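You operate a simulated robot arm through the tools that you are given. There is no shell and no other tool. Be economical: measure what you need, move in short steps, check, and stop when the job is done.

The job below is to be done with a simulated robot arm. You get a single attempt, and the scene is never put back.

TASK
Switch on and run the board forward at speed 4 till its nose is over the pink table; stop it.
Fine: start with the green key, stop with the stop key.

Only the result counts: the job must be done as asked and must still hold three seconds after the hand-in. Knocking over, shifting, dropping, spilling or breaking anything else fails it.

THE ROBOT
A 6-joint arm with a fingered hand, on a carriage that runs on a rail from [-611, 1029] to [481, -811] (x, y) and turns from -165 to 167 degrees about z. Base frame: it is fixed where the carriage stands at the start and does not move with it; the origin is on the floor, on the carriage's upright axis, x ahead of it, y to its left, z up. Lengths are in mm, angles in degrees, forces in N, time in s.
Its first joint turns from -166.0 to 166.0 degrees. Places, roughly: blue key [1000, 100, 400]; direction switch [1000, 100, 500]; guard bar [1900, 300, 1000]; handwheel on the red post [1300, -300, 1400]; handwheel on the yellow post [2700, 600, 1400]; infeed stop button [200, 1600, 700]; large board [1500, 1250, 1000]; main switch [1100, 0, 500]; outfeed stop button [2900, 500, 600]; red lock lever [1200, -300, 1200]; speed knob [800, 400, 500]; toggle of the blue labelled breaker [1000, 300, 200]; toggle of the white labelled breaker [1000, 400, 200]; toggle of the yellow labelled breaker [1000, 400, 200]; white key [1000, 100, 400]; yellow lock lever [2800, 600, 1200]. Payload 4 kg.
The tool frame sits at the grasp point between the pads (the TCP): z along the fingers, y along the line on which they close. The tips reach 26 mm beyond it. Largest opening 132 mm; the body of the gripper starts 73 mm behind the TCP. The gripper is a hand of 4 fingers: y runs from the thumb to the fingers, the wrist lies at [0, 0, -239] in the tool frame, and closing takes about 1.5 s.
Orientation is that of the tool frame in the base frame, as a unit quaternion [w, x, y, z]. With the fingers straight down and closing along the base's y, the tool's x points along the base's -x, its y along +y and its z along -z.

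THE INTERFACE
- The arm moves only by the tool step_arm. Its argument "steps" is a list of rows, each an object (a shift or turn left out is 0, a gripper value left out holds the last) with "dp": the shift along the tool's x, y, z in m, a list of three; "angular": the turn, a rotation vector about the tool's x, y, z in degrees, a list of three; "fingers": the opening in per cent of the stroke, from 0 (shut) to 100 (fully open). In form: [{"dp": [dx, dy, dz], "angular": [rx, ry, rz], "fingers": fingers}, ...]. A call has 1 to 8 rows; each row shifts and turns the commanded pose from where the row before left it, along the tool's axes as they then stand. Rows are played at 5 a second. More than 50 mm and 8.6 degrees between two rows, or a gripper value outside its range, and nothing of the call is played. Where a pose cannot be reached the arm comes as near as it can. A force on the tool above 40 N (or 10 N above the force at the start of the call, whichever is more), or a blocked arm, ends the call early, and 0.2 s more pass. The fingers move at their own pace (about 45 mm/s each) and stop on an object; they squeeze with about 21 N. The grip force told is the motor's: it shows also when the fingers shut on nothing. Time passes only in rows, and 0.2 s behind the last, so rows that do not move let the fingers close. It gives the time, the measured TCP pose, the force on the tool (base axes), the opening and the grip force at its end, in the units of the frame above (readings bear some noise), with the torque about the TCP (base axes, N m) and any sound that the robot's microphone picked up.
- Cameras (640 x 400 px; columns grow to the right, rows downward): "scene" is now at [322, 198.9, 1144.6]; the picture's right is [0.13, -0.99, 0.00], its down [-0.77, -0.10, -0.63] and it looks along [0.62, 0.08, -0.78] (base axes); focal length 249 px, centre (320, 200). "wrist" rides on the gripper at [68, 2, -97] in the tool frame; the picture's right is [-0.03, 1.00, 0.00], its down [-0.82, -0.02, -0.58] and it looks along [-0.58, -0.01, 0.82] (tool axes); focal length 270 px, centre (320, 200). There is no depth. A picture from a camera that has moved, and an enlarged one, comes with that camera's place and axes in the base frame and with its lens.
- grab_frame(camera): a new picture of that camera. It takes no simulated time.
- slide_trunk(by): slides the trunk up (or, below 0, down) by that many mm; the arm and the scene camera ride with it, the base frame stays. It gives what a move gives, with no picture.
- steer(legs): drives the robot by 1 to 6 legs, each [ahead, left, turn to the left] in mm, mm and degrees, along the robot's own axes; the way and the turn of a leg run together, so that a leg with both is an arc; at most 1500 mm and 180 degrees a leg. The arm and the cameras ride along, it lands a little off, and it stops where it bumps. It keeps to its track: a leg is cut to what the track allows. It gives what a move gives.
- hand_shape(shape): the hand has 4 fingers and takes this shape, open, in about a second: jaw (thumb against the fingers, like two jaws); tri (thumb and two fingers); tip (a fingertip pinch); poke (one finger out to press); point (the index stretched); flat (the hand flat); cup (the hand cupped); fist (a fist). The gripper value then closes the fingers along that shape, each until it touches; the sizes above hold for jaw. It gives what a move gives, with no picture.
- turn_head(pan, tilt): turns the head with the scene camera to pan (to the left, within 143 degrees either way) and tilt (down, from -29 to 69), counted from straight ahead of the robot. It gives what a move gives.
- enlarge(camera, box): a new picture of the part [left, top, right, bottom] of that camera's present view, enlarged. It takes no simulated time.
- finish_job(): hands the job in; it is judged then, once.

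Work in short steps. Places have to be worked out from the pictures, the camera data and where the tool is seen: move nearer, look again, correct. Check each grasp and each placing, and mend what went wrong. You have 120 turns and 82 pictures in all, those below and enlarged ones among them. Open the gripper and draw the arm clear of the work before you hand the job in, unless the task says otherwise; then end with one line.

The tools are called as name(argument=value, ...) on one line, values as JSON. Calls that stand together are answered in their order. step_arm: Moves the arm, as the interface text tells. Its arguments: {"type":"object","properties":{"steps":{"type":"array","items":{"type":"object","properties":{"dp":{"type":"array","items":{"type":"number"}},"angular":{"type":"array","items":{"type":"number"}},"fingers":{"type":"number"}}}}},"required":["steps"]} The other tools are called the same way: slide_trunk (by) slides the trunk up or down; hand_shape (shape) gives the hand a shape; steer (legs) drives the base; turn_head (pan, tilt) turns the head that bears the scene camera; grab_frame (camera) takes a picture; enlarge (camera, box) takes an enlarged picture of a part of a camera's view; finish_job () hands the job in.

At the start:

```text
time_s: 0.0
tool_pos: [722.4, 195.1, 637.8]
orientation: [-0.001, 0.0, 1.0, 0.0]
ft_force: [0.9, -0.6, -0.2]
moment: [0.02, 0.01, 0.01]
gripper_width: 132.0
grip_force: 0.0
shape: jaw
trunk travel left (down, up): [-175.0, 453.0]
robot x, y, heading: [2.1, 3.8, -0.0]
head pan, tilt: [7.7, 51.2]
```

scene: 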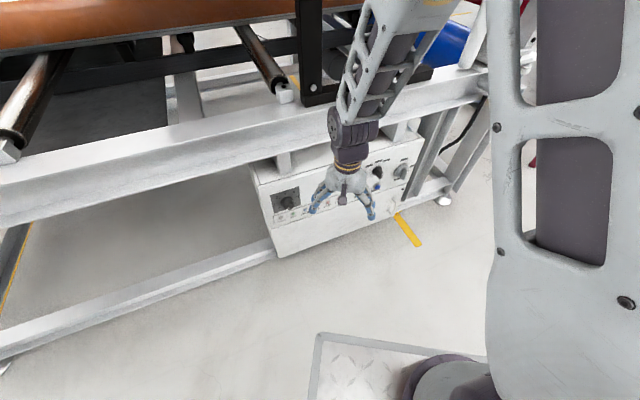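
wrist: 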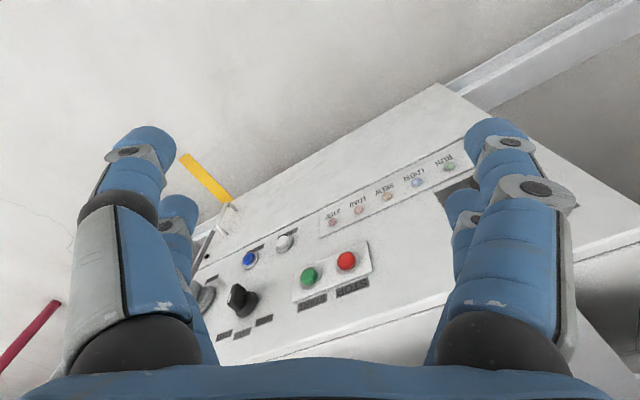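

The wrist view shows the control panel with green/red keys, a selector, and lamps. I'll look at the panel enlarged first, and the scene at large.

enlarge(camera="scene", box=[230, 110, 450, 260])

enlarge(camera="wrist", box=[170, 120, 490, 360])

turn_head(pan=10, tilt=10)

```text
2.67 times, centred on (340, 185) of scene
camera zoom: at [322.0, 198.9, 1144.6], right [0.13, -0.99, 0.0], down [-0.77, -0.1, -0.63], along [0.62, 0.08, -0.78], focal length 663 px, centre (267, 240)
```

zoom: 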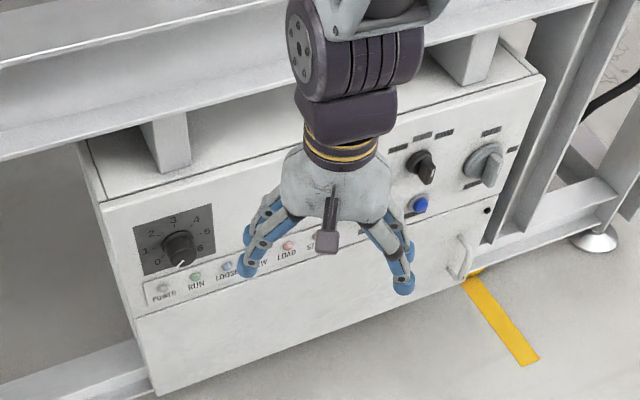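

```text
1.67 times, centred on (330, 240) of wrist
camera zoom: at [654.5, 196.6, 734.5], right [0.03, 1.0, 0.0], down [0.82, -0.02, 0.58], along [0.58, -0.01, -0.82], focal length 450 px, centre (303, 133)
```

zoom: 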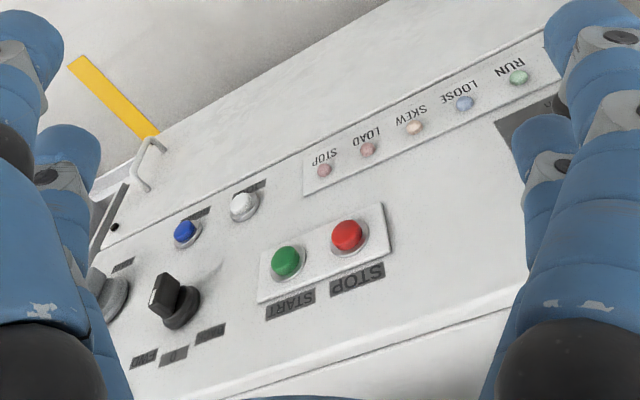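

```text
time_s: 1.1
tool_pos: [723.6, 195.2, 639.7]
orientation: [0.0, -0.001, 1.0, 0.0]
ft_force: [0.6, -0.2, 0.4]
moment: [0.0, -0.02, 0.02]
gripper_width: 131.7
grip_force: 0.0
shape: jaw
trunk travel left (down, up): [-175.0, 453.0]
robot x, y, heading: [1.1, -0.9, 0.1]
head pan, tilt: [10.0, 10.0]
```

Panel is understood roughly; now the machine overall.

grab_frame(camera="scene")

turn_head(pan=60, tilt=15)

grab_frame(camera="scene")

turn_head(pan=-35, tilt=15)

grab_frame(camera="scene")

```text
77 pictures are left
camera scene: at [338.3, 204.9, 1208.0], right [0.17, -0.98, 0.0], down [-0.17, -0.03, -0.98], along [0.97, 0.17, -0.17], focal length 249 px, centre (320, 200)
```

scene: 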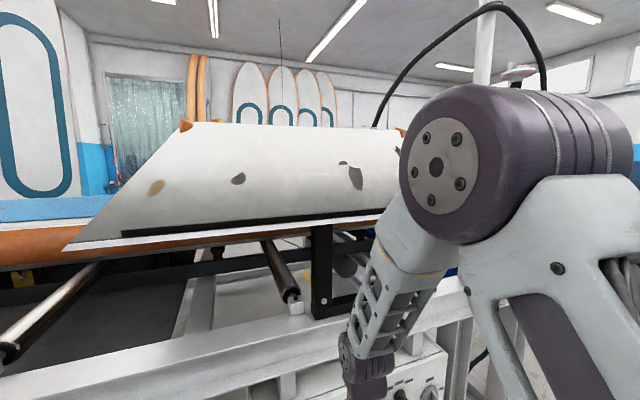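

```text
time_s: 2.3
tool_pos: [721.8, 195.2, 637.4]
orientation: [0.0, 0.0, 1.0, 0.0]
ft_force: [-0.9, 0.2, 0.6]
moment: [0.04, 0.0, -0.01]
gripper_width: 131.7
grip_force: 0.1
shape: jaw
trunk travel left (down, up): [-175.0, 453.0]
robot x, y, heading: [3.8, -0.3, -0.0]
head pan, tilt: [60.0, 15.0]
```

```text
76 pictures are left
camera scene: at [293.5, 269.6, 1199.9], right [0.87, -0.5, 0.0], down [-0.13, -0.22, -0.97], along [0.48, 0.84, -0.26], focal length 249 px, centre (320, 200)
```

scene: 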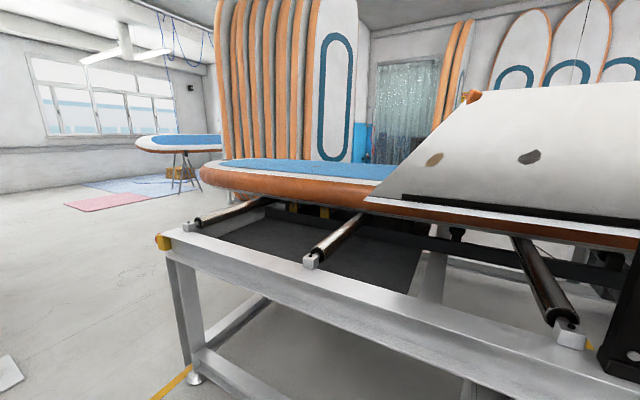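

```text
time_s: 4.0
tool_pos: [723.2, 195.9, 637.6]
orientation: [-0.001, 0.0, 1.0, 0.0]
ft_force: [0.2, 0.7, 0.0]
moment: [-0.01, 0.0, 0.04]
gripper_width: 131.8
grip_force: 0.0
shape: jaw
trunk travel left (down, up): [-175.0, 453.0]
robot x, y, heading: [-0.4, -3.8, 0.1]
head pan, tilt: [-35.0, 15.0]
```

```text
75 pictures are left
camera scene: at [323.3, 135.2, 1199.9], right [-0.57, -0.82, 0.0], down [-0.21, 0.15, -0.97], along [0.79, -0.55, -0.26], focal length 249 px, centre (320, 200)
```

scene: 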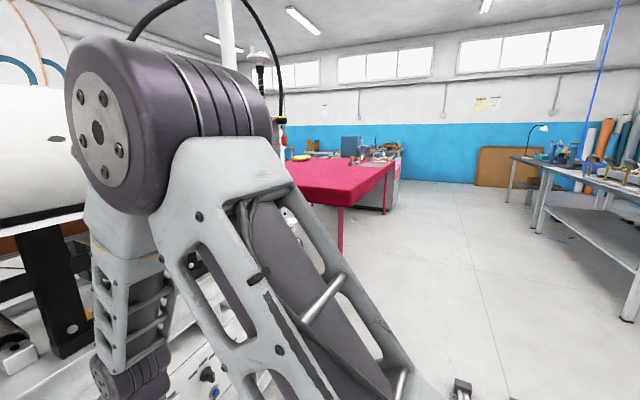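

The board lies on the infeed and must travel right toward the pink table. I'll drive along the rail to look at the panel and the posts without the arm in the way.

steer(legs=[[230, -387, 0]])

turn_head(pan=55, tilt=45)

grab_frame(camera="scene")

turn_head(pan=45, tilt=5)

grab_frame(camera="scene")

turn_head(pan=-35, tilt=20)

grab_frame(camera="scene")

grab_frame(camera="wrist")

```text
time_s: 6.7
tool_pos: [950.1, -189.1, 638.0]
orientation: [0.0, 0.0, 1.0, 0.001]
ft_force: [0.2, 0.9, 0.1]
moment: [0.0, -0.01, 0.03]
gripper_width: 131.7
grip_force: 0.0
shape: jaw
trunk travel left (down, up): [-175.0, 453.0]
robot x, y, heading: [224.6, -381.5, 0.2]
head pan, tilt: [-35.0, 15.0]
```

```text
time_s: 8.3
tool_pos: [950.7, -189.0, 637.9]
orientation: [0.0, -0.001, 1.0, 0.0]
ft_force: [-0.5, 0.5, -1.0]
moment: [0.0, 0.0, -0.02]
gripper_width: 132.0
grip_force: 0.0
shape: jaw
trunk travel left (down, up): [-175.0, 453.0]
robot x, y, heading: [231.4, -386.0, -0.1]
head pan, tilt: [55.0, 45.0]
```

```text
74 pictures are left
camera scene: at [521.5, -129.0, 1153.1], right [0.82, -0.57, 0.0], down [-0.41, -0.58, -0.71], along [0.41, 0.58, -0.71], focal length 249 px, centre (320, 200)
```

scene: 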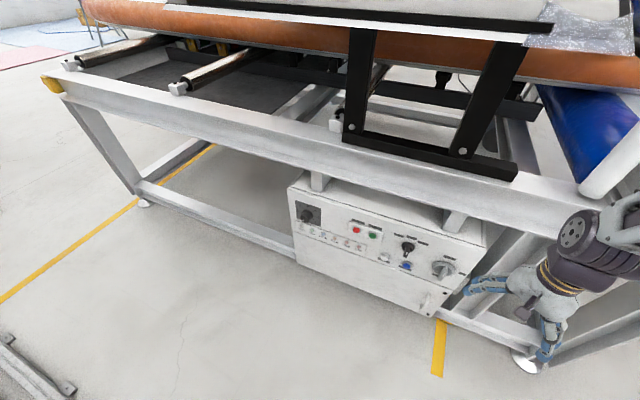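

```text
time_s: 9.4
tool_pos: [951.5, -189.8, 638.2]
orientation: [0.0, 0.0, 1.0, 0.0]
ft_force: [0.1, -0.2, 0.6]
moment: [0.03, 0.03, 0.01]
gripper_width: 131.8
grip_force: 0.0
shape: jaw
trunk travel left (down, up): [-175.0, 453.0]
robot x, y, heading: [227.8, -383.4, -0.1]
head pan, tilt: [45.0, 5.0]
```

```text
73 pictures are left
camera scene: at [539.7, -130.7, 1216.1], right [0.71, -0.71, 0.0], down [-0.06, -0.06, -1.0], along [0.7, 0.7, -0.09], focal length 249 px, centre (320, 200)
```

scene: 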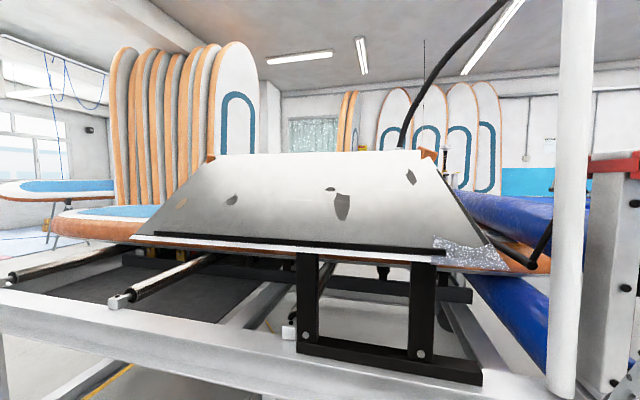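

```text
time_s: 10.9
tool_pos: [950.3, -188.7, 637.6]
orientation: [0.001, 0.0, 1.0, 0.0]
ft_force: [0.4, 0.4, 0.6]
moment: [0.01, -0.02, -0.01]
gripper_width: 132.0
grip_force: 0.1
shape: jaw
trunk travel left (down, up): [-175.0, 453.0]
robot x, y, heading: [227.3, -382.1, -0.5]
head pan, tilt: [-35.0, 20.0]
```

```text
72 pictures are left
camera scene: at [551.1, -249.0, 1191.8], right [-0.57, -0.82, 0.0], down [-0.28, 0.2, -0.94], along [0.77, -0.54, -0.34], focal length 249 px, centre (320, 200)
```

scene: 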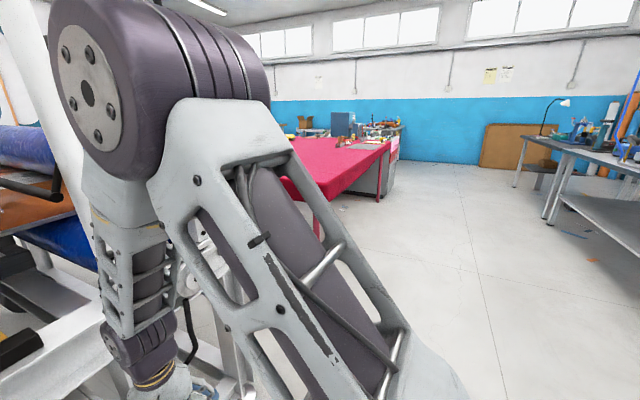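

```text
71 pictures are left
camera wrist: at [882.6, -187.6, 734.5], right [0.03, 1.0, 0.0], down [0.82, -0.02, 0.58], along [0.58, -0.01, -0.82], focal length 270 px, centre (320, 200)
```

wrist: 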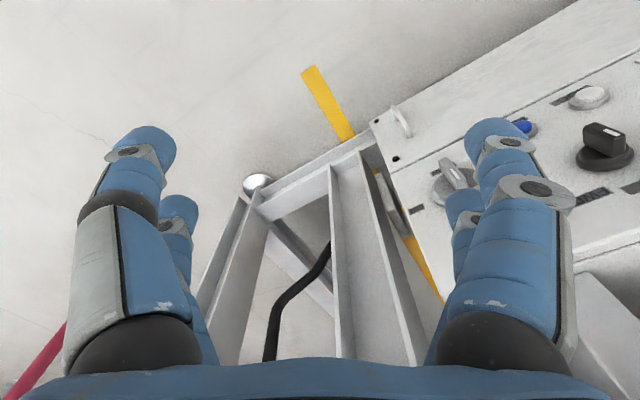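

I'll enlarge the panel from this vantage for labels and switch positions.

turn_head(pan=50, tilt=48)

enlarge(camera="scene", box=[255, 150, 355, 215])

enlarge(camera="scene", box=[340, 165, 440, 230])

turn_head(pan=15, tilt=0)

grab_frame(camera="scene")

```text
time_s: 12.5
tool_pos: [951.9, -190.2, 637.8]
orientation: [0.0, 0.0, 1.0, -0.001]
ft_force: [-0.2, -0.4, 0.2]
moment: [0.03, 0.0, 0.01]
gripper_width: 132.2
grip_force: 0.1
shape: jaw
trunk travel left (down, up): [-175.0, 453.0]
robot x, y, heading: [229.7, -383.6, 0.0]
head pan, tilt: [50.0, 48.0]
```

```text
6.15 times, centred on (305, 182) of scene
camera zoom: at [525.5, -135.3, 1148.9], right [0.77, -0.64, 0.0], down [-0.48, -0.57, -0.67], along [0.43, 0.51, -0.74], focal length 1531 px, centre (412, 308)
```

zoom: 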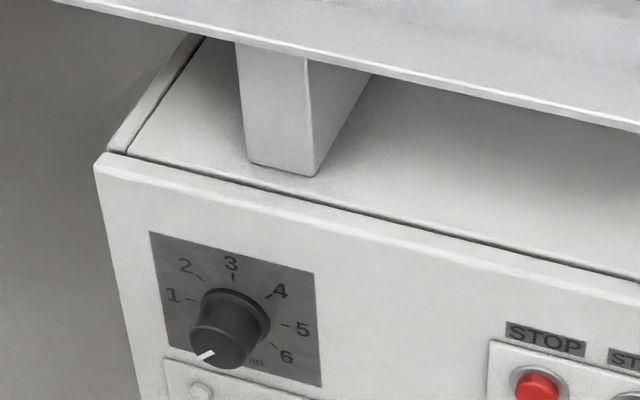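

```text
6.15 times, centred on (390, 198) of scene
camera zoom: at [525.5, -135.3, 1148.9], right [0.77, -0.64, 0.0], down [-0.48, -0.57, -0.67], along [0.43, 0.51, -0.74], focal length 1531 px, centre (-111, 215)
```

zoom: 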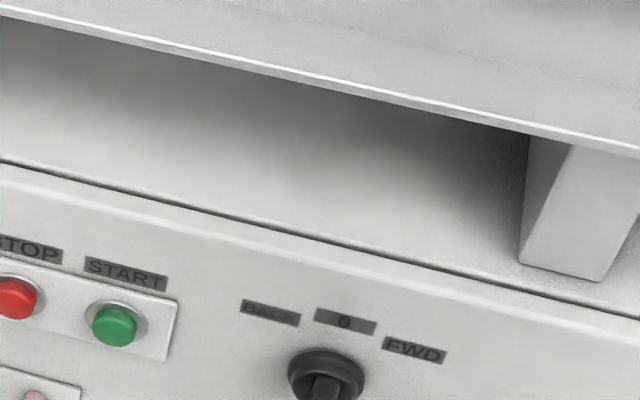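

```text
time_s: 13.7
tool_pos: [952.0, -188.9, 638.1]
orientation: [-0.001, 0.0, 1.0, 0.0]
ft_force: [-0.2, 0.8, 0.5]
moment: [-0.03, -0.01, 0.01]
gripper_width: 131.9
grip_force: 0.2
shape: jaw
trunk travel left (down, up): [-175.0, 453.0]
robot x, y, heading: [229.5, -383.4, 0.1]
head pan, tilt: [15.0, 0.0]
```

```text
68 pictures are left
camera scene: at [561.7, -172.3, 1224.0], right [0.26, -0.97, 0.0], down [0.0, 0.0, -1.0], along [0.97, 0.26, 0.0], focal length 249 px, centre (320, 200)
```

scene: 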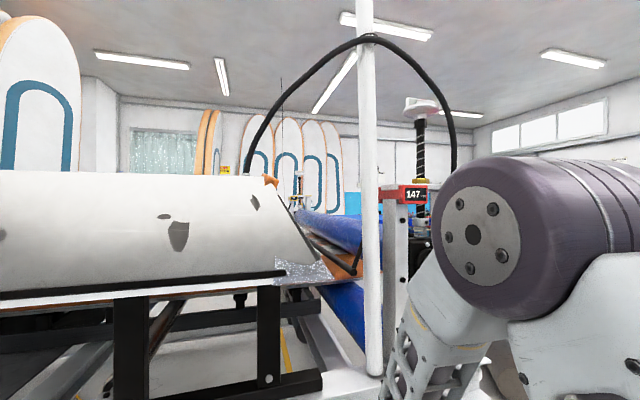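

A red post has a gap display reading 147. Look closer at it and the levers, and the main switch region.

enlarge(camera="scene", box=[280, 140, 480, 260])

turn_head(pan=45, tilt=52)

enlarge(camera="scene", box=[260, 130, 460, 250])

```text
3.20 times, centred on (380, 200) of scene
camera zoom: at [561.7, -172.3, 1224.0], right [0.26, -0.97, 0.0], down [0.0, 0.0, -1.0], along [0.97, 0.26, 0.0], focal length 796 px, centre (128, 200)
```

zoom: 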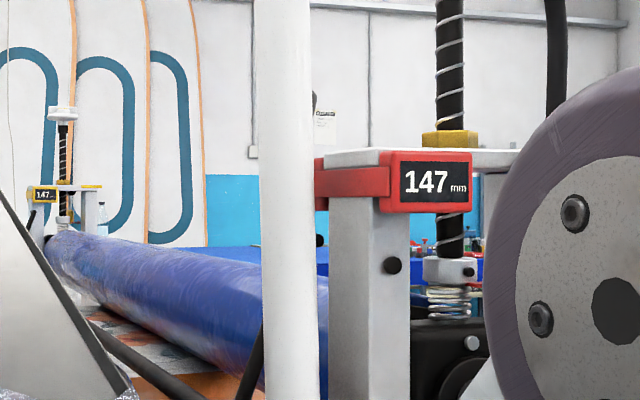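

```text
time_s: 14.9
tool_pos: [949.8, -189.7, 637.4]
orientation: [0.0, 0.001, 1.0, 0.0]
ft_force: [0.3, -0.4, 0.4]
moment: [0.01, -0.02, -0.01]
gripper_width: 132.1
grip_force: 0.0
shape: jaw
trunk travel left (down, up): [-175.0, 453.0]
robot x, y, heading: [225.7, -384.3, 0.1]
head pan, tilt: [45.0, 52.0]
```

```text
3.20 times, centred on (360, 190) of scene
camera zoom: at [527.9, -142.5, 1143.6], right [0.71, -0.71, 0.0], down [-0.56, -0.56, -0.62], along [0.44, 0.44, -0.79], focal length 796 px, centre (192, 232)
```

zoom: 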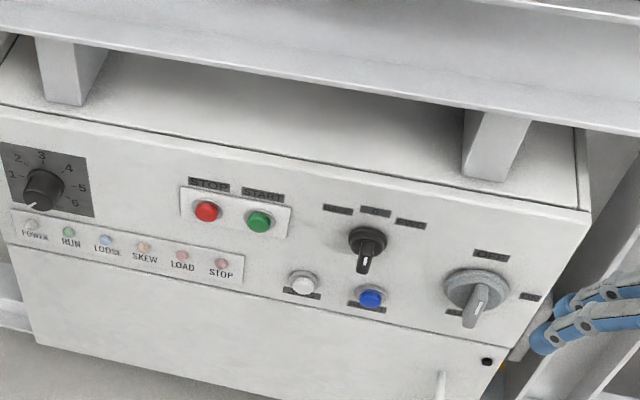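

Both displays read 147, level. Zoom in on labels of the rotary switch and keys.

enlarge(camera="scene", box=[340, 185, 440, 245])

enlarge(camera="wrist", box=[360, 60, 640, 240])

```text
6.40 times, centred on (390, 215) of scene
camera zoom: at [527.9, -142.5, 1143.6], right [0.71, -0.71, 0.0], down [-0.56, -0.56, -0.62], along [0.44, 0.44, -0.79], focal length 1592 px, centre (-128, 104)
```

zoom: 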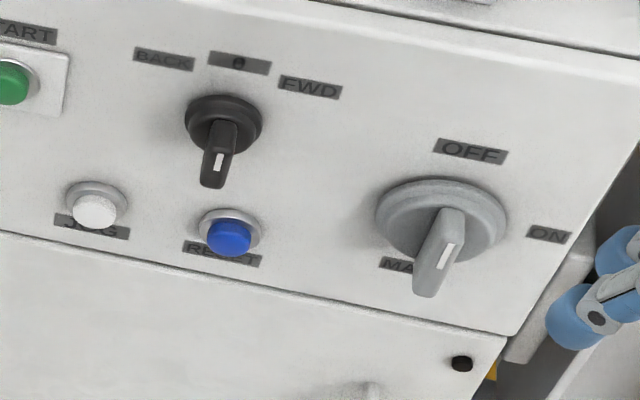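

```text
2.22 times, centred on (500, 150) of wrist
camera zoom: at [882.6, -187.6, 734.5], right [0.03, 1.0, 0.0], down [0.82, -0.02, 0.58], along [0.58, -0.01, -0.82], focal length 601 px, centre (-80, 311)
```

zoom: 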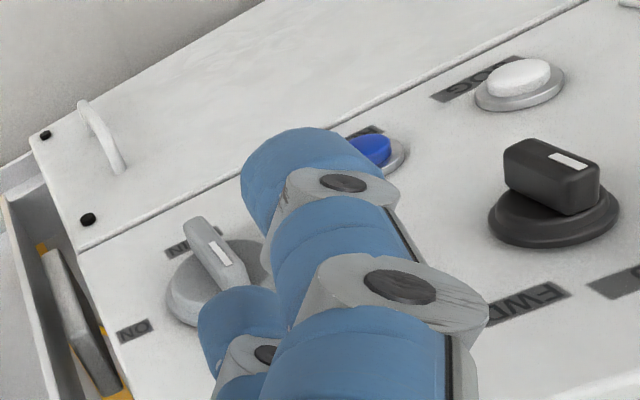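

From triangulation the panel is vertical, its normal about 30.7° left of x: main switch ≈(1071,-25,448), green ≈(947,177,498), speed ≈(819,373,492), blue ≈(1018,65,400). I'll place the robot facing the panel with the tool opposite the main switch.

steer(legs=[[160, -268, 0], [0, 0, 30.7]])

turn_head(pan=15, tilt=55)

grab_frame(camera="scene")

```text
time_s: 18.5
tool_pos: [909.3, -117.4, 637.4]
orientation: [0.0, -0.267, 0.964, -0.001]
ft_force: [-0.4, -0.2, -1.2]
moment: [0.0, 0.03, 0.02]
gripper_width: 132.0
grip_force: 0.0
shape: jaw
trunk travel left (down, up): [-175.0, 453.0]
robot x, y, heading: [389.1, -659.1, 30.9]
head pan, tilt: [45.0, 52.0]
```

```text
time_s: 19.5
tool_pos: [909.1, -117.3, 638.1]
orientation: [0.001, -0.267, 0.964, 0.0]
ft_force: [0.5, -0.1, -0.2]
moment: [-0.02, 0.0, 0.03]
gripper_width: 132.0
grip_force: 0.2
shape: jaw
trunk travel left (down, up): [-175.0, 453.0]
robot x, y, heading: [389.1, -653.0, 31.1]
head pan, tilt: [15.0, 55.0]
```

```text
63 pictures are left
camera scene: at [553.2, -315.2, 1139.7], right [0.72, -0.69, 0.0], down [-0.57, -0.59, -0.57], along [0.4, 0.41, -0.82], focal length 249 px, centre (320, 200)
```

scene: 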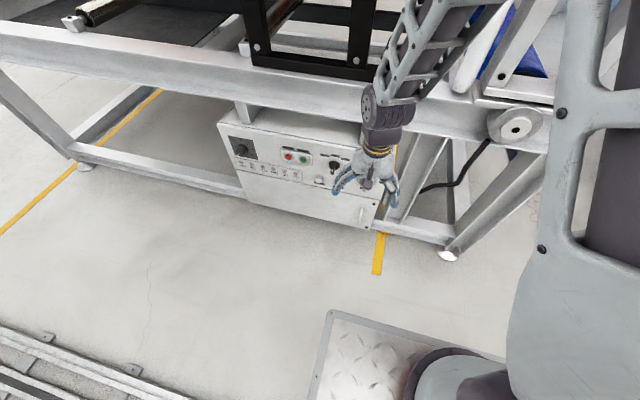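

Tool is opposite the main switch. I tilt the tool toward horizontal (about -y) in place.

step_arm(steps=[{"angular": [0, -8.5, 0]}, {"angular": [0, -8.5, 0]}, {"angular": [0, -8.5, 0]}, {"angular": [0, -8.5, 0]}, {"angular": [0, -8.5, 0]}, {"angular": [0, -8.5, 0]}])

step_arm(steps=[{"angular": [0, -8.5, 0]}, {"angular": [0, -8.5, 0]}, {"angular": [0, -8.5, 0]}, {"angular": [0, -8.5, 0]}, {"angular": [0, -5, 0]}, {"angular": [0, 0, 0]}])

```text
time_s: 20.9
tool_pos: [913.1, -121.7, 636.5]
orientation: [0.389, -0.246, 0.883, 0.092]
ft_force: [-0.4, 0.3, -0.6]
moment: [0.02, -0.04, 0.02]
gripper_width: 131.7
grip_force: 0.0
shape: jaw
out of reach, approached as far as the arm can: row 3
trunk travel left (down, up): [-175.0, 453.0]
robot x, y, heading: [392.0, -657.1, 31.3]
head pan, tilt: [15.0, 55.0]
```

```text
time_s: 22.3
tool_pos: [916.2, -112.2, 633.7]
orientation: [0.661, -0.201, 0.703, 0.168]
ft_force: [-0.6, 0.9, 0.4]
moment: [0.0, 0.0, 0.01]
gripper_width: 131.9
grip_force: 0.0
shape: jaw
out of reach, approached as far as the arm can: row 1
trunk travel left (down, up): [-175.0, 453.0]
robot x, y, heading: [389.1, -658.3, 31.0]
head pan, tilt: [15.0, 55.0]
```

Tool is now nearly horizontal toward the panel. I lower the trunk to bring the hand to switch height.

slide_trunk(by=-172)

grab_frame(camera="wrist")

grab_frame(camera="scene")

```text
time_s: 24.2
tool_pos: [914.5, -112.4, 462.3]
orientation: [0.662, -0.201, 0.702, 0.169]
ft_force: [-1.3, 0.2, -0.4]
moment: [0.01, 0.02, -0.04]
gripper_width: 131.9
grip_force: 0.1
shape: jaw
trunk travel left (down, up): [-3.0, 625.0]
robot x, y, heading: [389.9, -659.0, 31.1]
head pan, tilt: [15.0, 55.0]
```

```text
62 pictures are left
camera wrist: at [828.3, -163.8, 399.7], right [-0.51, 0.86, 0.0], down [-0.45, -0.26, 0.85], along [0.74, 0.43, 0.52], focal length 270 px, centre (320, 200)
```

wrist: 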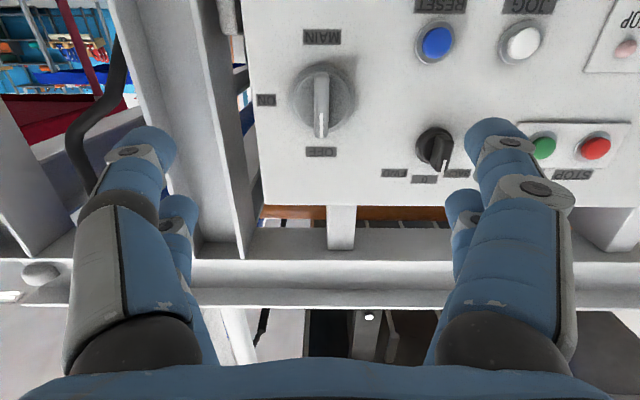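

```text
61 pictures are left
camera scene: at [515.3, -338.1, 968.2], right [0.72, -0.7, 0.0], down [-0.57, -0.59, -0.57], along [0.4, 0.41, -0.82], focal length 249 px, centre (320, 200)
```

scene: 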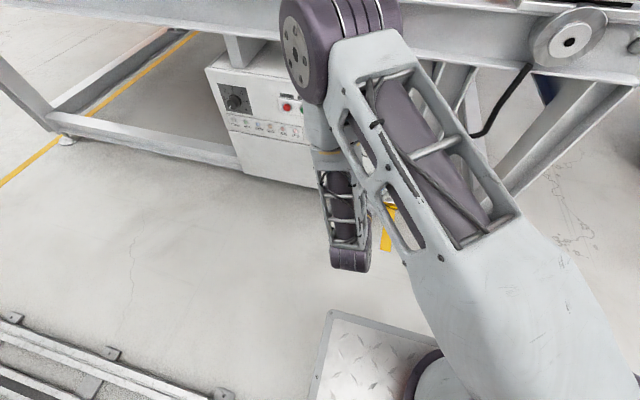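

Excellent: the hand is aligned with the main switch (handle vertical = OFF, ON to the real right). I level the tool and advance toward the handle.

step_arm(steps=[{"angular": [0, -4, 0], "dp": [0.009, 0, 0], "fingers": 70}, {"dp": [0, 0, 0.03]}, {"dp": [0, 0, 0.03]}, {"dp": [0, 0, 0.03]}, {}])

grab_frame(camera="wrist")

```text
time_s: 25.4
tool_pos: [993.7, -67.0, 452.4]
orientation: [0.685, -0.195, 0.68, 0.175]
ft_force: [0.5, 0.2, 1.1]
moment: [-0.02, 0.01, 0.0]
gripper_width: 92.7
grip_force: 0.0
shape: jaw
trunk travel left (down, up): [-3.0, 625.0]
robot x, y, heading: [390.2, -658.2, 31.0]
head pan, tilt: [15.0, 55.0]
```

```text
60 pictures are left
camera wrist: at [909.7, -117.2, 382.4], right [-0.51, 0.86, 0.0], down [-0.5, -0.29, 0.82], along [0.7, 0.42, 0.58], focal length 270 px, centre (320, 200)
```

wrist: 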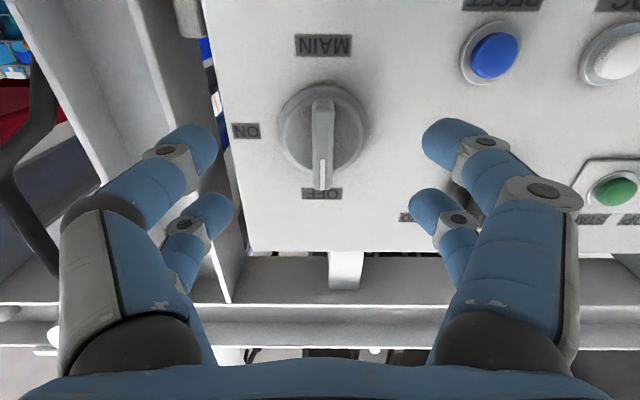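

Aligned well laterally. Advance 28 mm and start closing on the handle.

step_arm(steps=[{"dp": [0, 0, 0.014]}, {"dp": [0, 0, 0.014], "fingers": 40}, {}, {}, {}])

grab_frame(camera="wrist")

```text
time_s: 26.6
tool_pos: [1016.7, -54.0, 451.0]
orientation: [0.685, -0.197, 0.679, 0.176]
ft_force: [-0.2, 0.1, 0.3]
moment: [0.02, 0.0, 0.02]
gripper_width: 53.3
grip_force: 0.2
shape: jaw
trunk travel left (down, up): [-3.0, 625.0]
robot x, y, heading: [388.8, -655.1, 31.1]
head pan, tilt: [15.0, 55.0]
```

```text
59 pictures are left
camera wrist: at [933.3, -102.6, 382.6], right [-0.51, 0.86, 0.0], down [-0.5, -0.29, 0.82], along [0.7, 0.42, 0.58], focal length 270 px, centre (320, 200)
```

wrist: 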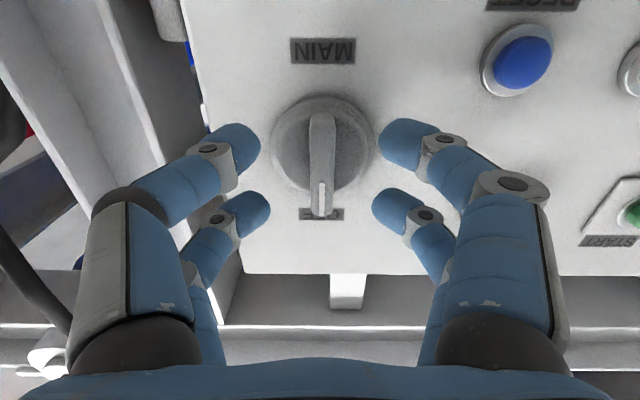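

The finger pairs straddle the handle. Advance 12 mm more and close.

step_arm(steps=[{"dp": [0, 0, 0.012]}, {"fingers": 0}, {}, {}, {}, {}])

grab_frame(camera="wrist")

```text
time_s: 28.0
tool_pos: [1028.2, -48.2, 451.9]
orientation: [0.685, -0.197, 0.679, 0.175]
ft_force: [5.5, 5.3, -0.2]
moment: [0.03, 0.05, 0.04]
gripper_width: 6.5
grip_force: 21.5
shape: jaw
trunk travel left (down, up): [-3.0, 625.0]
robot x, y, heading: [387.7, -656.7, 31.1]
head pan, tilt: [15.0, 55.0]
```

```text
58 pictures are left
camera wrist: at [944.1, -96.7, 382.4], right [-0.51, 0.86, 0.0], down [-0.5, -0.29, 0.82], along [0.7, 0.42, 0.58], focal length 270 px, centre (320, 200)
```

wrist: 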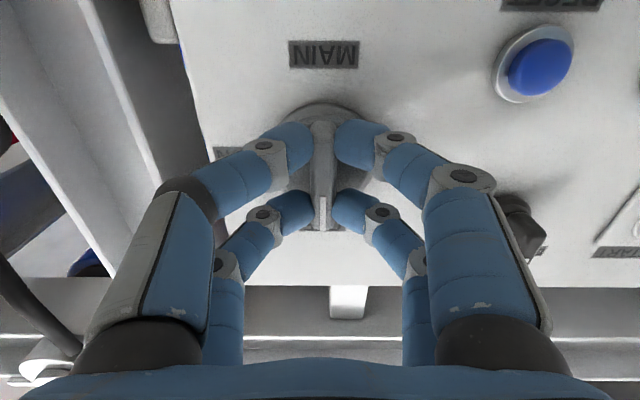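

Handle is gripped. Turn clockwise (+z) toward ON.

step_arm(steps=[{"angular": [0, 0, 8]}, {"angular": [0, 0, 8]}, {"angular": [0, 0, 8]}, {"angular": [0, 0, 8]}, {"angular": [0, 0, 8]}, {}])

grab_frame(camera="wrist")

```text
time_s: 29.4
tool_pos: [1027.4, -44.2, 451.6]
orientation: [0.582, 0.048, 0.706, 0.401]
ft_force: [-3.5, 22.0, -14.6]
moment: [-0.2, 0.18, 0.32]
gripper_width: 6.2
grip_force: 20.7
shape: jaw
trunk travel left (down, up): [-3.0, 625.0]
robot x, y, heading: [386.0, -657.7, 31.0]
head pan, tilt: [15.0, 55.0]
```

```text
57 pictures are left
camera wrist: at [920.7, -57.5, 398.8], right [-0.39, 0.66, 0.64], down [-0.23, -0.74, 0.63], along [0.89, 0.1, 0.44], focal length 270 px, centre (320, 200)
```

wrist: 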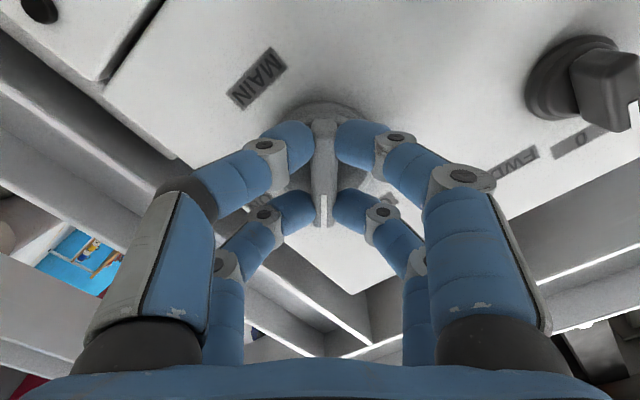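

The handle follows (about 40° so far); force is moderate along tool +x, so I ease 2 mm that way and continue turning.

step_arm(steps=[{"dp": [0.003, 0, 0], "angular": [0, 0, 6]}, {"angular": [0, 0, 8]}, {"angular": [0, 0, 8]}, {"angular": [0, 0, 8]}, {"angular": [0, 0, 8]}, {"angular": [0, 0, 8]}, {"angular": [0, 0, 5]}, {}])

grab_frame(camera="wrist")

```text
time_s: 30.9
tool_pos: [1026.2, -42.7, 450.5]
orientation: [0.404, 0.294, 0.644, 0.579]
ft_force: [-18.1, -12.0, 8.7]
moment: [0.24, -0.2, 0.03]
gripper_width: 8.2
grip_force: 21.2
shape: jaw
out of reach, approached as far as the arm can: row 6, 7
trunk travel left (down, up): [-3.0, 625.0]
robot x, y, heading: [389.2, -662.2, 30.9]
head pan, tilt: [15.0, 55.0]
stopped in row 7: the force on the tool passed its limit at 41 N (the readings are from after the stop); the commanded pose is now the measured one
```

```text
56 pictures are left
camera wrist: at [908.9, -33.3, 440.8], right [-0.08, 0.14, 0.99], down [-0.09, -0.99, 0.13], along [0.99, -0.08, 0.09], focal length 270 px, centre (320, 200)
```

wrist: 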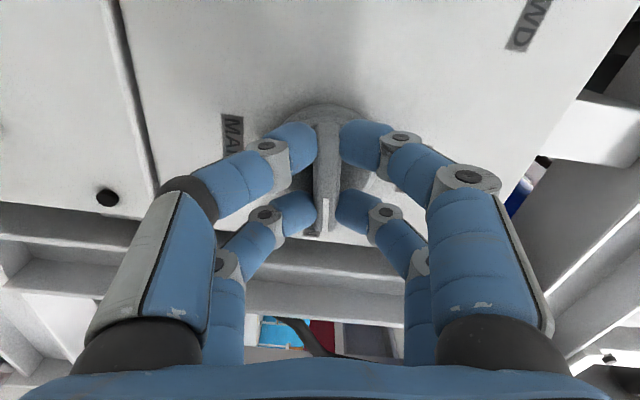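

The handle is about horizontal. Open, back off, and check the lamps.

step_arm(steps=[{"fingers": 60}, {}, {}, {}, {"dp": [0, 0, -0.04]}, {"dp": [0, 0, -0.04]}, {"dp": [0, 0, -0.03]}])

grab_frame(camera="wrist")

enlarge(camera="scene", box=[200, 50, 420, 190])

```text
time_s: 32.5
tool_pos: [976.0, -36.8, 482.1]
orientation: [0.409, 0.289, 0.649, 0.572]
ft_force: [0.7, 0.0, 0.3]
moment: [0.01, -0.02, -0.05]
gripper_width: 78.9
grip_force: 0.1
shape: jaw
out of reach, approached as far as the arm can: row 5, 6, 7
trunk travel left (down, up): [-3.0, 625.0]
robot x, y, heading: [388.6, -656.2, 31.0]
head pan, tilt: [15.0, 55.0]
```

```text
55 pictures are left
camera wrist: at [858.4, -27.5, 470.7], right [-0.08, 0.15, 0.98], down [-0.09, -0.98, 0.15], along [0.99, -0.08, 0.09], focal length 270 px, centre (320, 200)
```

wrist: 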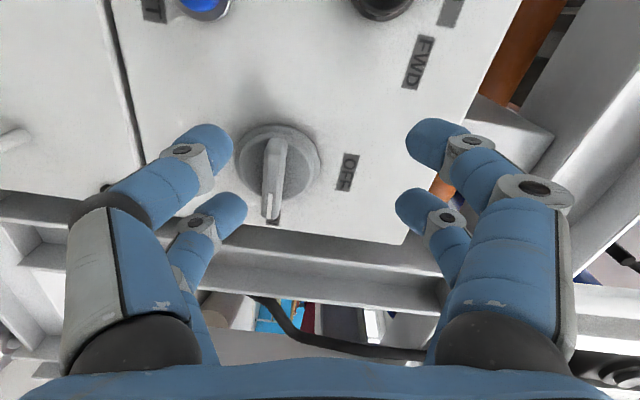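

```text
2.86 times, centred on (310, 120) of scene
camera zoom: at [515.3, -338.1, 968.2], right [0.72, -0.69, 0.0], down [-0.57, -0.59, -0.57], along [0.4, 0.41, -0.82], focal length 711 px, centre (349, 429)
```

zoom: 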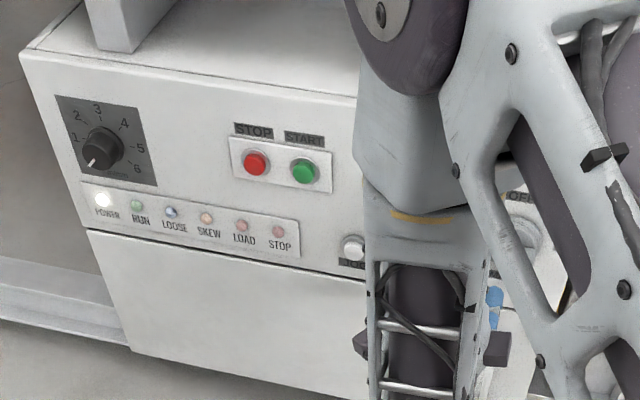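

POWER is lit and no fault lamps. I roll the hand back to a horizontal-closing grip and then shift the carriage left to the direction switch (≈118 mm left, 50 mm up).

step_arm(steps=[{"angular": [0, 0, -8.5]}, {"angular": [0, 0, -8.5]}, {"angular": [0, 0, -8.5]}, {"angular": [0, 0, -8.5]}, {"angular": [0, 0, -8.5]}, {"angular": [0, 0, -8.5]}, {"angular": [0, 0, -8.5]}, {"angular": [0, 0, -8.5]}])

step_arm(steps=[{"angular": [0, 0, -8.5]}, {"dp": [0, 0, -0.03]}, {"dp": [0, 0, -0.02]}])

steer(legs=[[0, 118, 0]])

grab_frame(camera="wrist")

```text
time_s: 34.3
tool_pos: [977.4, -35.6, 482.4]
orientation: [0.659, -0.116, 0.699, 0.252]
ft_force: [0.6, 0.6, -0.3]
moment: [0.01, 0.0, -0.03]
gripper_width: 78.7
grip_force: 0.1
shape: jaw
trunk travel left (down, up): [-3.0, 625.0]
robot x, y, heading: [387.7, -650.3, 30.9]
head pan, tilt: [15.0, 55.0]
```

```text
time_s: 35.1
tool_pos: [935.4, -61.7, 482.4]
orientation: [0.675, -0.169, 0.688, 0.204]
ft_force: [0.1, -0.6, 0.7]
moment: [0.01, 0.01, 0.01]
gripper_width: 78.8
grip_force: 0.1
shape: jaw
trunk travel left (down, up): [-3.0, 625.0]
robot x, y, heading: [389.4, -656.7, 31.1]
head pan, tilt: [15.0, 55.0]
```

```text
time_s: 36.3
tool_pos: [872.7, 41.3, 483.2]
orientation: [0.675, -0.168, 0.689, 0.204]
ft_force: [0.7, -0.2, 0.5]
moment: [-0.01, 0.0, 0.01]
gripper_width: 78.8
grip_force: 0.1
shape: jaw
trunk travel left (down, up): [-3.0, 625.0]
robot x, y, heading: [329.8, -554.9, 31.0]
head pan, tilt: [15.0, 55.0]
```

```text
53 pictures are left
camera wrist: at [787.8, -3.0, 414.3], right [-0.51, 0.86, 0.08], down [-0.46, -0.35, 0.82], along [0.73, 0.38, 0.57], focal length 270 px, centre (320, 200)
```

wrist: 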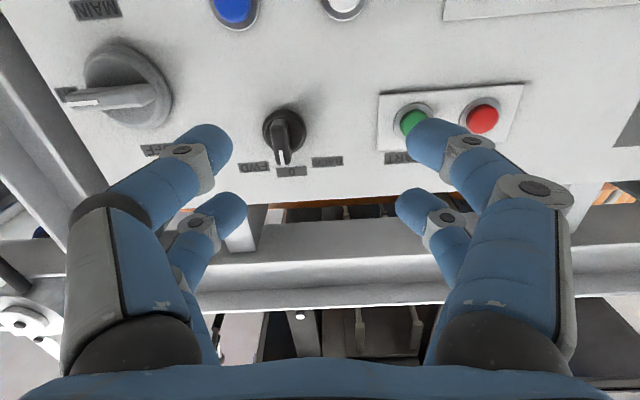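

Direction switch lies ≈31 mm right and ~10 mm above the tool axis. I de-roll, shift, narrow the fingers, and advance.

step_arm(steps=[{"angular": [0, 0, -4.6], "fingers": 45}, {"dp": [-0.01, -0.031, 0]}, {"dp": [0, 0, 0.03]}, {"dp": [0, 0, 0.03]}, {}])

grab_frame(camera="wrist")

```text
time_s: 37.5
tool_pos: [941.4, 45.4, 491.3]
orientation: [0.683, -0.196, 0.681, 0.177]
ft_force: [0.3, -0.1, -0.7]
moment: [0.02, -0.01, -0.02]
gripper_width: 59.9
grip_force: 0.0
shape: jaw
trunk travel left (down, up): [-3.0, 625.0]
robot x, y, heading: [332.3, -551.3, 30.9]
head pan, tilt: [15.0, 55.0]
```

```text
52 pictures are left
camera wrist: at [857.9, -3.4, 423.7], right [-0.51, 0.86, 0.0], down [-0.49, -0.29, 0.82], along [0.71, 0.42, 0.57], focal length 270 px, centre (320, 200)
```

wrist: 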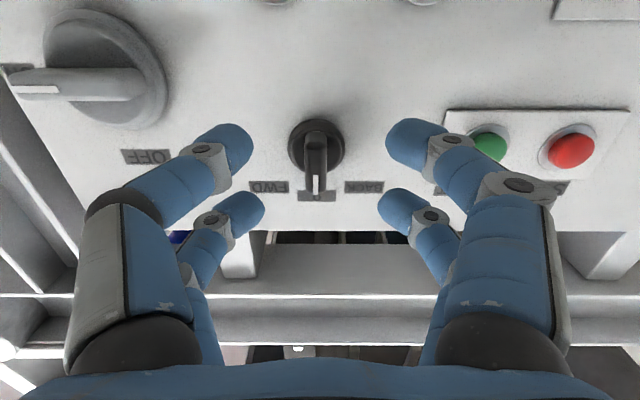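

Nearly centred. Shift 3 mm right, advance 24 mm, and close.

step_arm(steps=[{"dp": [0, -0.003, 0.012]}, {"dp": [0, 0, 0.012], "fingers": 30}, {}, {"fingers": 0}, {}, {}, {}])

grab_frame(camera="wrist")

```text
time_s: 39.1
tool_pos: [963.0, 56.1, 492.4]
orientation: [0.683, -0.195, 0.681, 0.177]
ft_force: [2.9, 3.1, 0.2]
moment: [-0.02, 0.08, 0.0]
gripper_width: 0.1
grip_force: 21.5
shape: jaw
trunk travel left (down, up): [-3.0, 625.0]
robot x, y, heading: [328.9, -557.3, 30.7]
head pan, tilt: [15.0, 55.0]
```

```text
51 pictures are left
camera wrist: at [879.7, 6.2, 423.9], right [-0.51, 0.86, 0.0], down [-0.49, -0.29, 0.82], along [0.71, 0.42, 0.57], focal length 270 px, centre (320, 200)
```

wrist: 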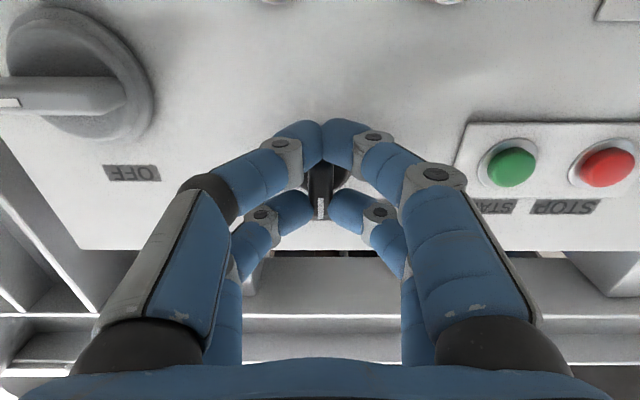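

The upper finger pair traps the blade's end; the lower pair closed below it. Rotation centre is about the switch axis, so I turn clockwise 24° and look.

step_arm(steps=[{"angular": [0, 0, 8]}, {"angular": [0, 0, 8]}, {"angular": [0, 0, 8]}, {}])

grab_frame(camera="wrist")

```text
time_s: 40.1
tool_pos: [962.7, 56.6, 491.5]
orientation: [0.631, -0.049, 0.707, 0.316]
ft_force: [-0.2, 10.8, -3.1]
moment: [-0.12, 0.08, 0.23]
gripper_width: 0.0
grip_force: 20.8
shape: jaw
trunk travel left (down, up): [-3.0, 625.0]
robot x, y, heading: [329.7, -555.7, 31.1]
head pan, tilt: [15.0, 55.0]
```

```text
50 pictures are left
camera wrist: at [864.9, 30.6, 429.9], right [-0.46, 0.79, 0.41], down [-0.32, -0.58, 0.75], along [0.82, 0.21, 0.52], focal length 270 px, centre (320, 200)
```

wrist: 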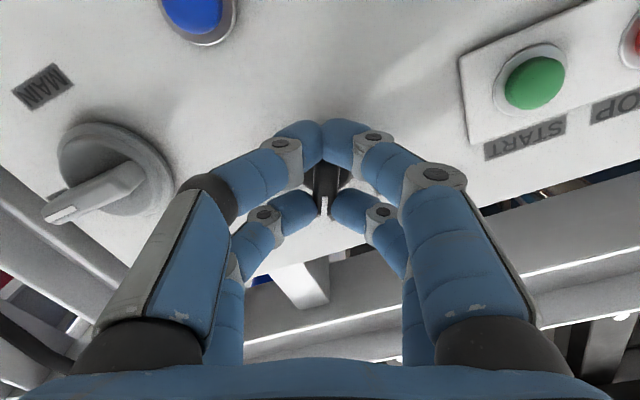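

It turns along. Continue to about 45°.

step_arm(steps=[{"angular": [0, 0, 8]}, {"angular": [0, 0, 8]}, {"angular": [0, 0, 6]}, {}])

step_arm(steps=[{"fingers": 45}, {}, {}, {}, {"dp": [0, 0, -0.04]}, {"dp": [0, 0, -0.03]}])

grab_frame(camera="wrist")

```text
time_s: 41.1
tool_pos: [962.3, 56.6, 492.0]
orientation: [0.558, 0.086, 0.704, 0.431]
ft_force: [-10.9, 21.0, -5.2]
moment: [-0.37, -0.18, 0.5]
gripper_width: 0.1
grip_force: 21.4
shape: jaw
trunk travel left (down, up): [-3.0, 625.0]
robot x, y, heading: [331.2, -554.1, 30.9]
head pan, tilt: [15.0, 55.0]
```

```text
time_s: 42.5
tool_pos: [904.5, 20.8, 493.2]
orientation: [0.559, 0.087, 0.703, 0.43]
ft_force: [-0.8, -0.2, -0.3]
moment: [0.01, -0.01, 0.0]
gripper_width: 58.9
grip_force: 0.0
shape: jaw
trunk travel left (down, up): [-3.0, 625.0]
robot x, y, heading: [332.0, -556.6, 30.9]
head pan, tilt: [15.0, 55.0]
```

```text
49 pictures are left
camera wrist: at [795.4, 13.2, 445.7], right [-0.35, 0.6, 0.72], down [-0.2, -0.8, 0.57], along [0.92, 0.06, 0.4], focal length 270 px, centre (320, 200)
```

wrist: 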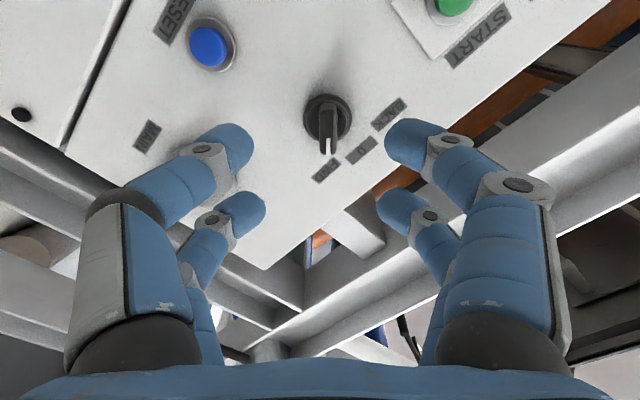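

The pointer is at FWD. Roll the hand back, retreat slightly and drive left to the speed knob (~346 mm).

step_arm(steps=[{"dp": [0, 0, -0.02], "angular": [0, 0, -8]}, {"angular": [0, 0, -8]}, {"angular": [0, 0, -8]}, {"angular": [0, 0, -8]}, {"angular": [0, 0, -8]}, {"angular": [0, 0, -6]}])

steer(legs=[[0, 346, 0]])

grab_frame(camera="wrist")

```text
time_s: 43.9
tool_pos: [886.1, 10.0, 493.1]
orientation: [0.683, -0.196, 0.681, 0.177]
ft_force: [1.0, 1.7, 1.0]
moment: [0.02, -0.01, -0.02]
gripper_width: 59.0
grip_force: 0.0
shape: jaw
trunk travel left (down, up): [-3.0, 625.0]
robot x, y, heading: [331.0, -554.5, 31.1]
head pan, tilt: [15.0, 55.0]
```

```text
time_s: 46.2
tool_pos: [712.0, 306.1, 493.5]
orientation: [0.684, -0.192, 0.682, 0.173]
ft_force: [-0.2, 0.5, 0.2]
moment: [-0.02, 0.04, -0.01]
gripper_width: 59.2
grip_force: 0.0
shape: jaw
trunk travel left (down, up): [-3.0, 625.0]
robot x, y, heading: [153.2, -257.3, 30.5]
head pan, tilt: [15.0, 55.0]
```

```text
48 pictures are left
camera wrist: at [628.2, 257.3, 425.3], right [-0.5, 0.87, 0.0], down [-0.5, -0.29, 0.82], along [0.71, 0.41, 0.57], focal length 270 px, centre (320, 200)
```

wrist: 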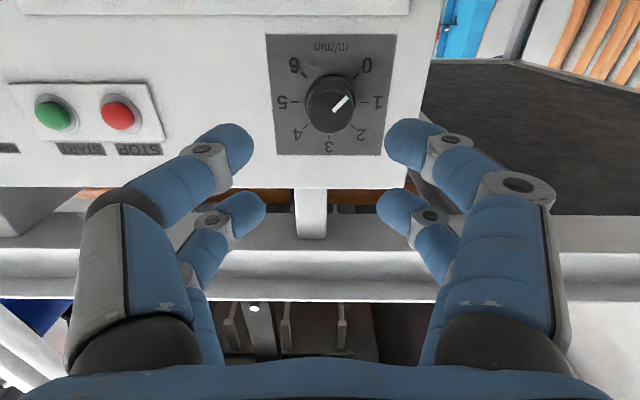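

Knob: 45° per unit, now at 0; needs 180° clockwise. I shift onto its axis, pre-roll the hand counter-clockwise, opening wider.

step_arm(steps=[{"dp": [0.006, 0.007, 0], "fingers": 65}, {"angular": [0, 0, -8]}, {"angular": [0, 0, -8]}, {"angular": [0, 0, -8]}, {"angular": [0, 0, -8]}, {"angular": [0, 0, -8]}, {"angular": [0, 0, -8]}, {}])

step_arm(steps=[{"dp": [0, 0, 0.025]}, {"dp": [0, 0, 0.025]}, {}])

grab_frame(camera="wrist")

```text
time_s: 48.0
tool_pos: [708.7, 312.1, 487.9]
orientation: [0.695, -0.454, 0.545, -0.12]
ft_force: [0.1, -0.1, -0.3]
moment: [-0.02, 0.0, 0.01]
gripper_width: 85.5
grip_force: 0.1
shape: jaw
trunk travel left (down, up): [-3.0, 625.0]
robot x, y, heading: [146.2, -253.0, 30.6]
head pan, tilt: [15.0, 55.0]
```

```text
time_s: 48.8
tool_pos: [751.8, 337.1, 486.8]
orientation: [0.695, -0.453, 0.545, -0.119]
ft_force: [0.0, 0.2, -0.3]
moment: [-0.02, -0.01, 0.0]
gripper_width: 85.6
grip_force: 0.2
shape: jaw
trunk travel left (down, up): [-3.0, 625.0]
robot x, y, heading: [151.9, -253.5, 30.5]
head pan, tilt: [15.0, 55.0]
```

```text
47 pictures are left
camera wrist: at [694.0, 244.8, 441.0], right [-0.34, 0.58, -0.74], down [-0.8, 0.24, 0.55], along [0.49, 0.78, 0.38], focal length 270 px, centre (320, 200)
```

wrist: 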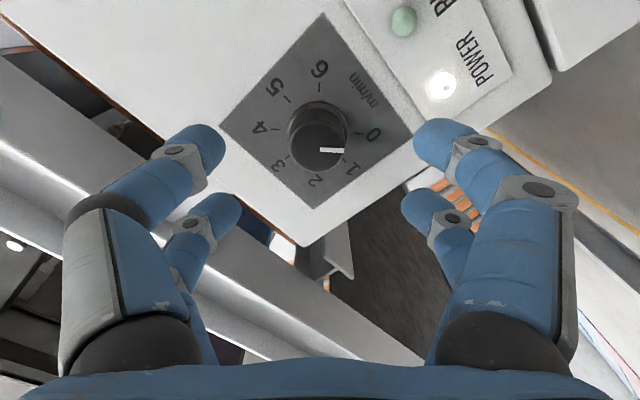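

Centred on the knob. Advance 30 mm and close on it.

step_arm(steps=[{"dp": [0.002, 0, 0.015]}, {"dp": [0, 0, 0.015]}, {"fingers": 0}, {}, {}, {}, {}])

grab_frame(camera="wrist")

```text
time_s: 50.4
tool_pos: [777.6, 350.8, 486.7]
orientation: [0.695, -0.453, 0.545, -0.12]
ft_force: [0.0, 0.7, 0.3]
moment: [-0.02, 0.0, 0.01]
gripper_width: 0.3
grip_force: 4.4
shape: jaw
trunk travel left (down, up): [-3.0, 625.0]
robot x, y, heading: [150.1, -253.8, 30.7]
head pan, tilt: [15.0, 55.0]
```

```text
46 pictures are left
camera wrist: at [720.1, 258.2, 440.3], right [-0.34, 0.58, -0.74], down [-0.8, 0.24, 0.55], along [0.49, 0.78, 0.38], focal length 270 px, centre (320, 200)
```

wrist: 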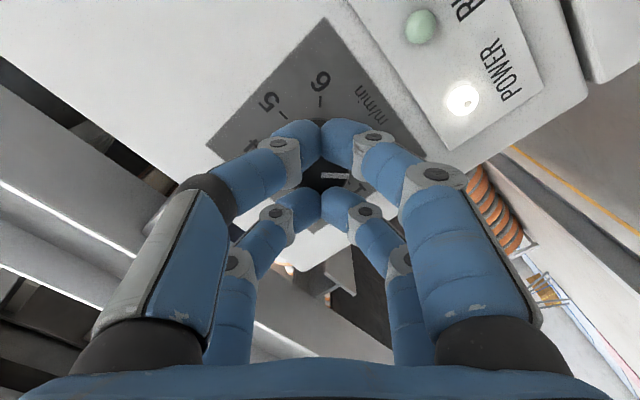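

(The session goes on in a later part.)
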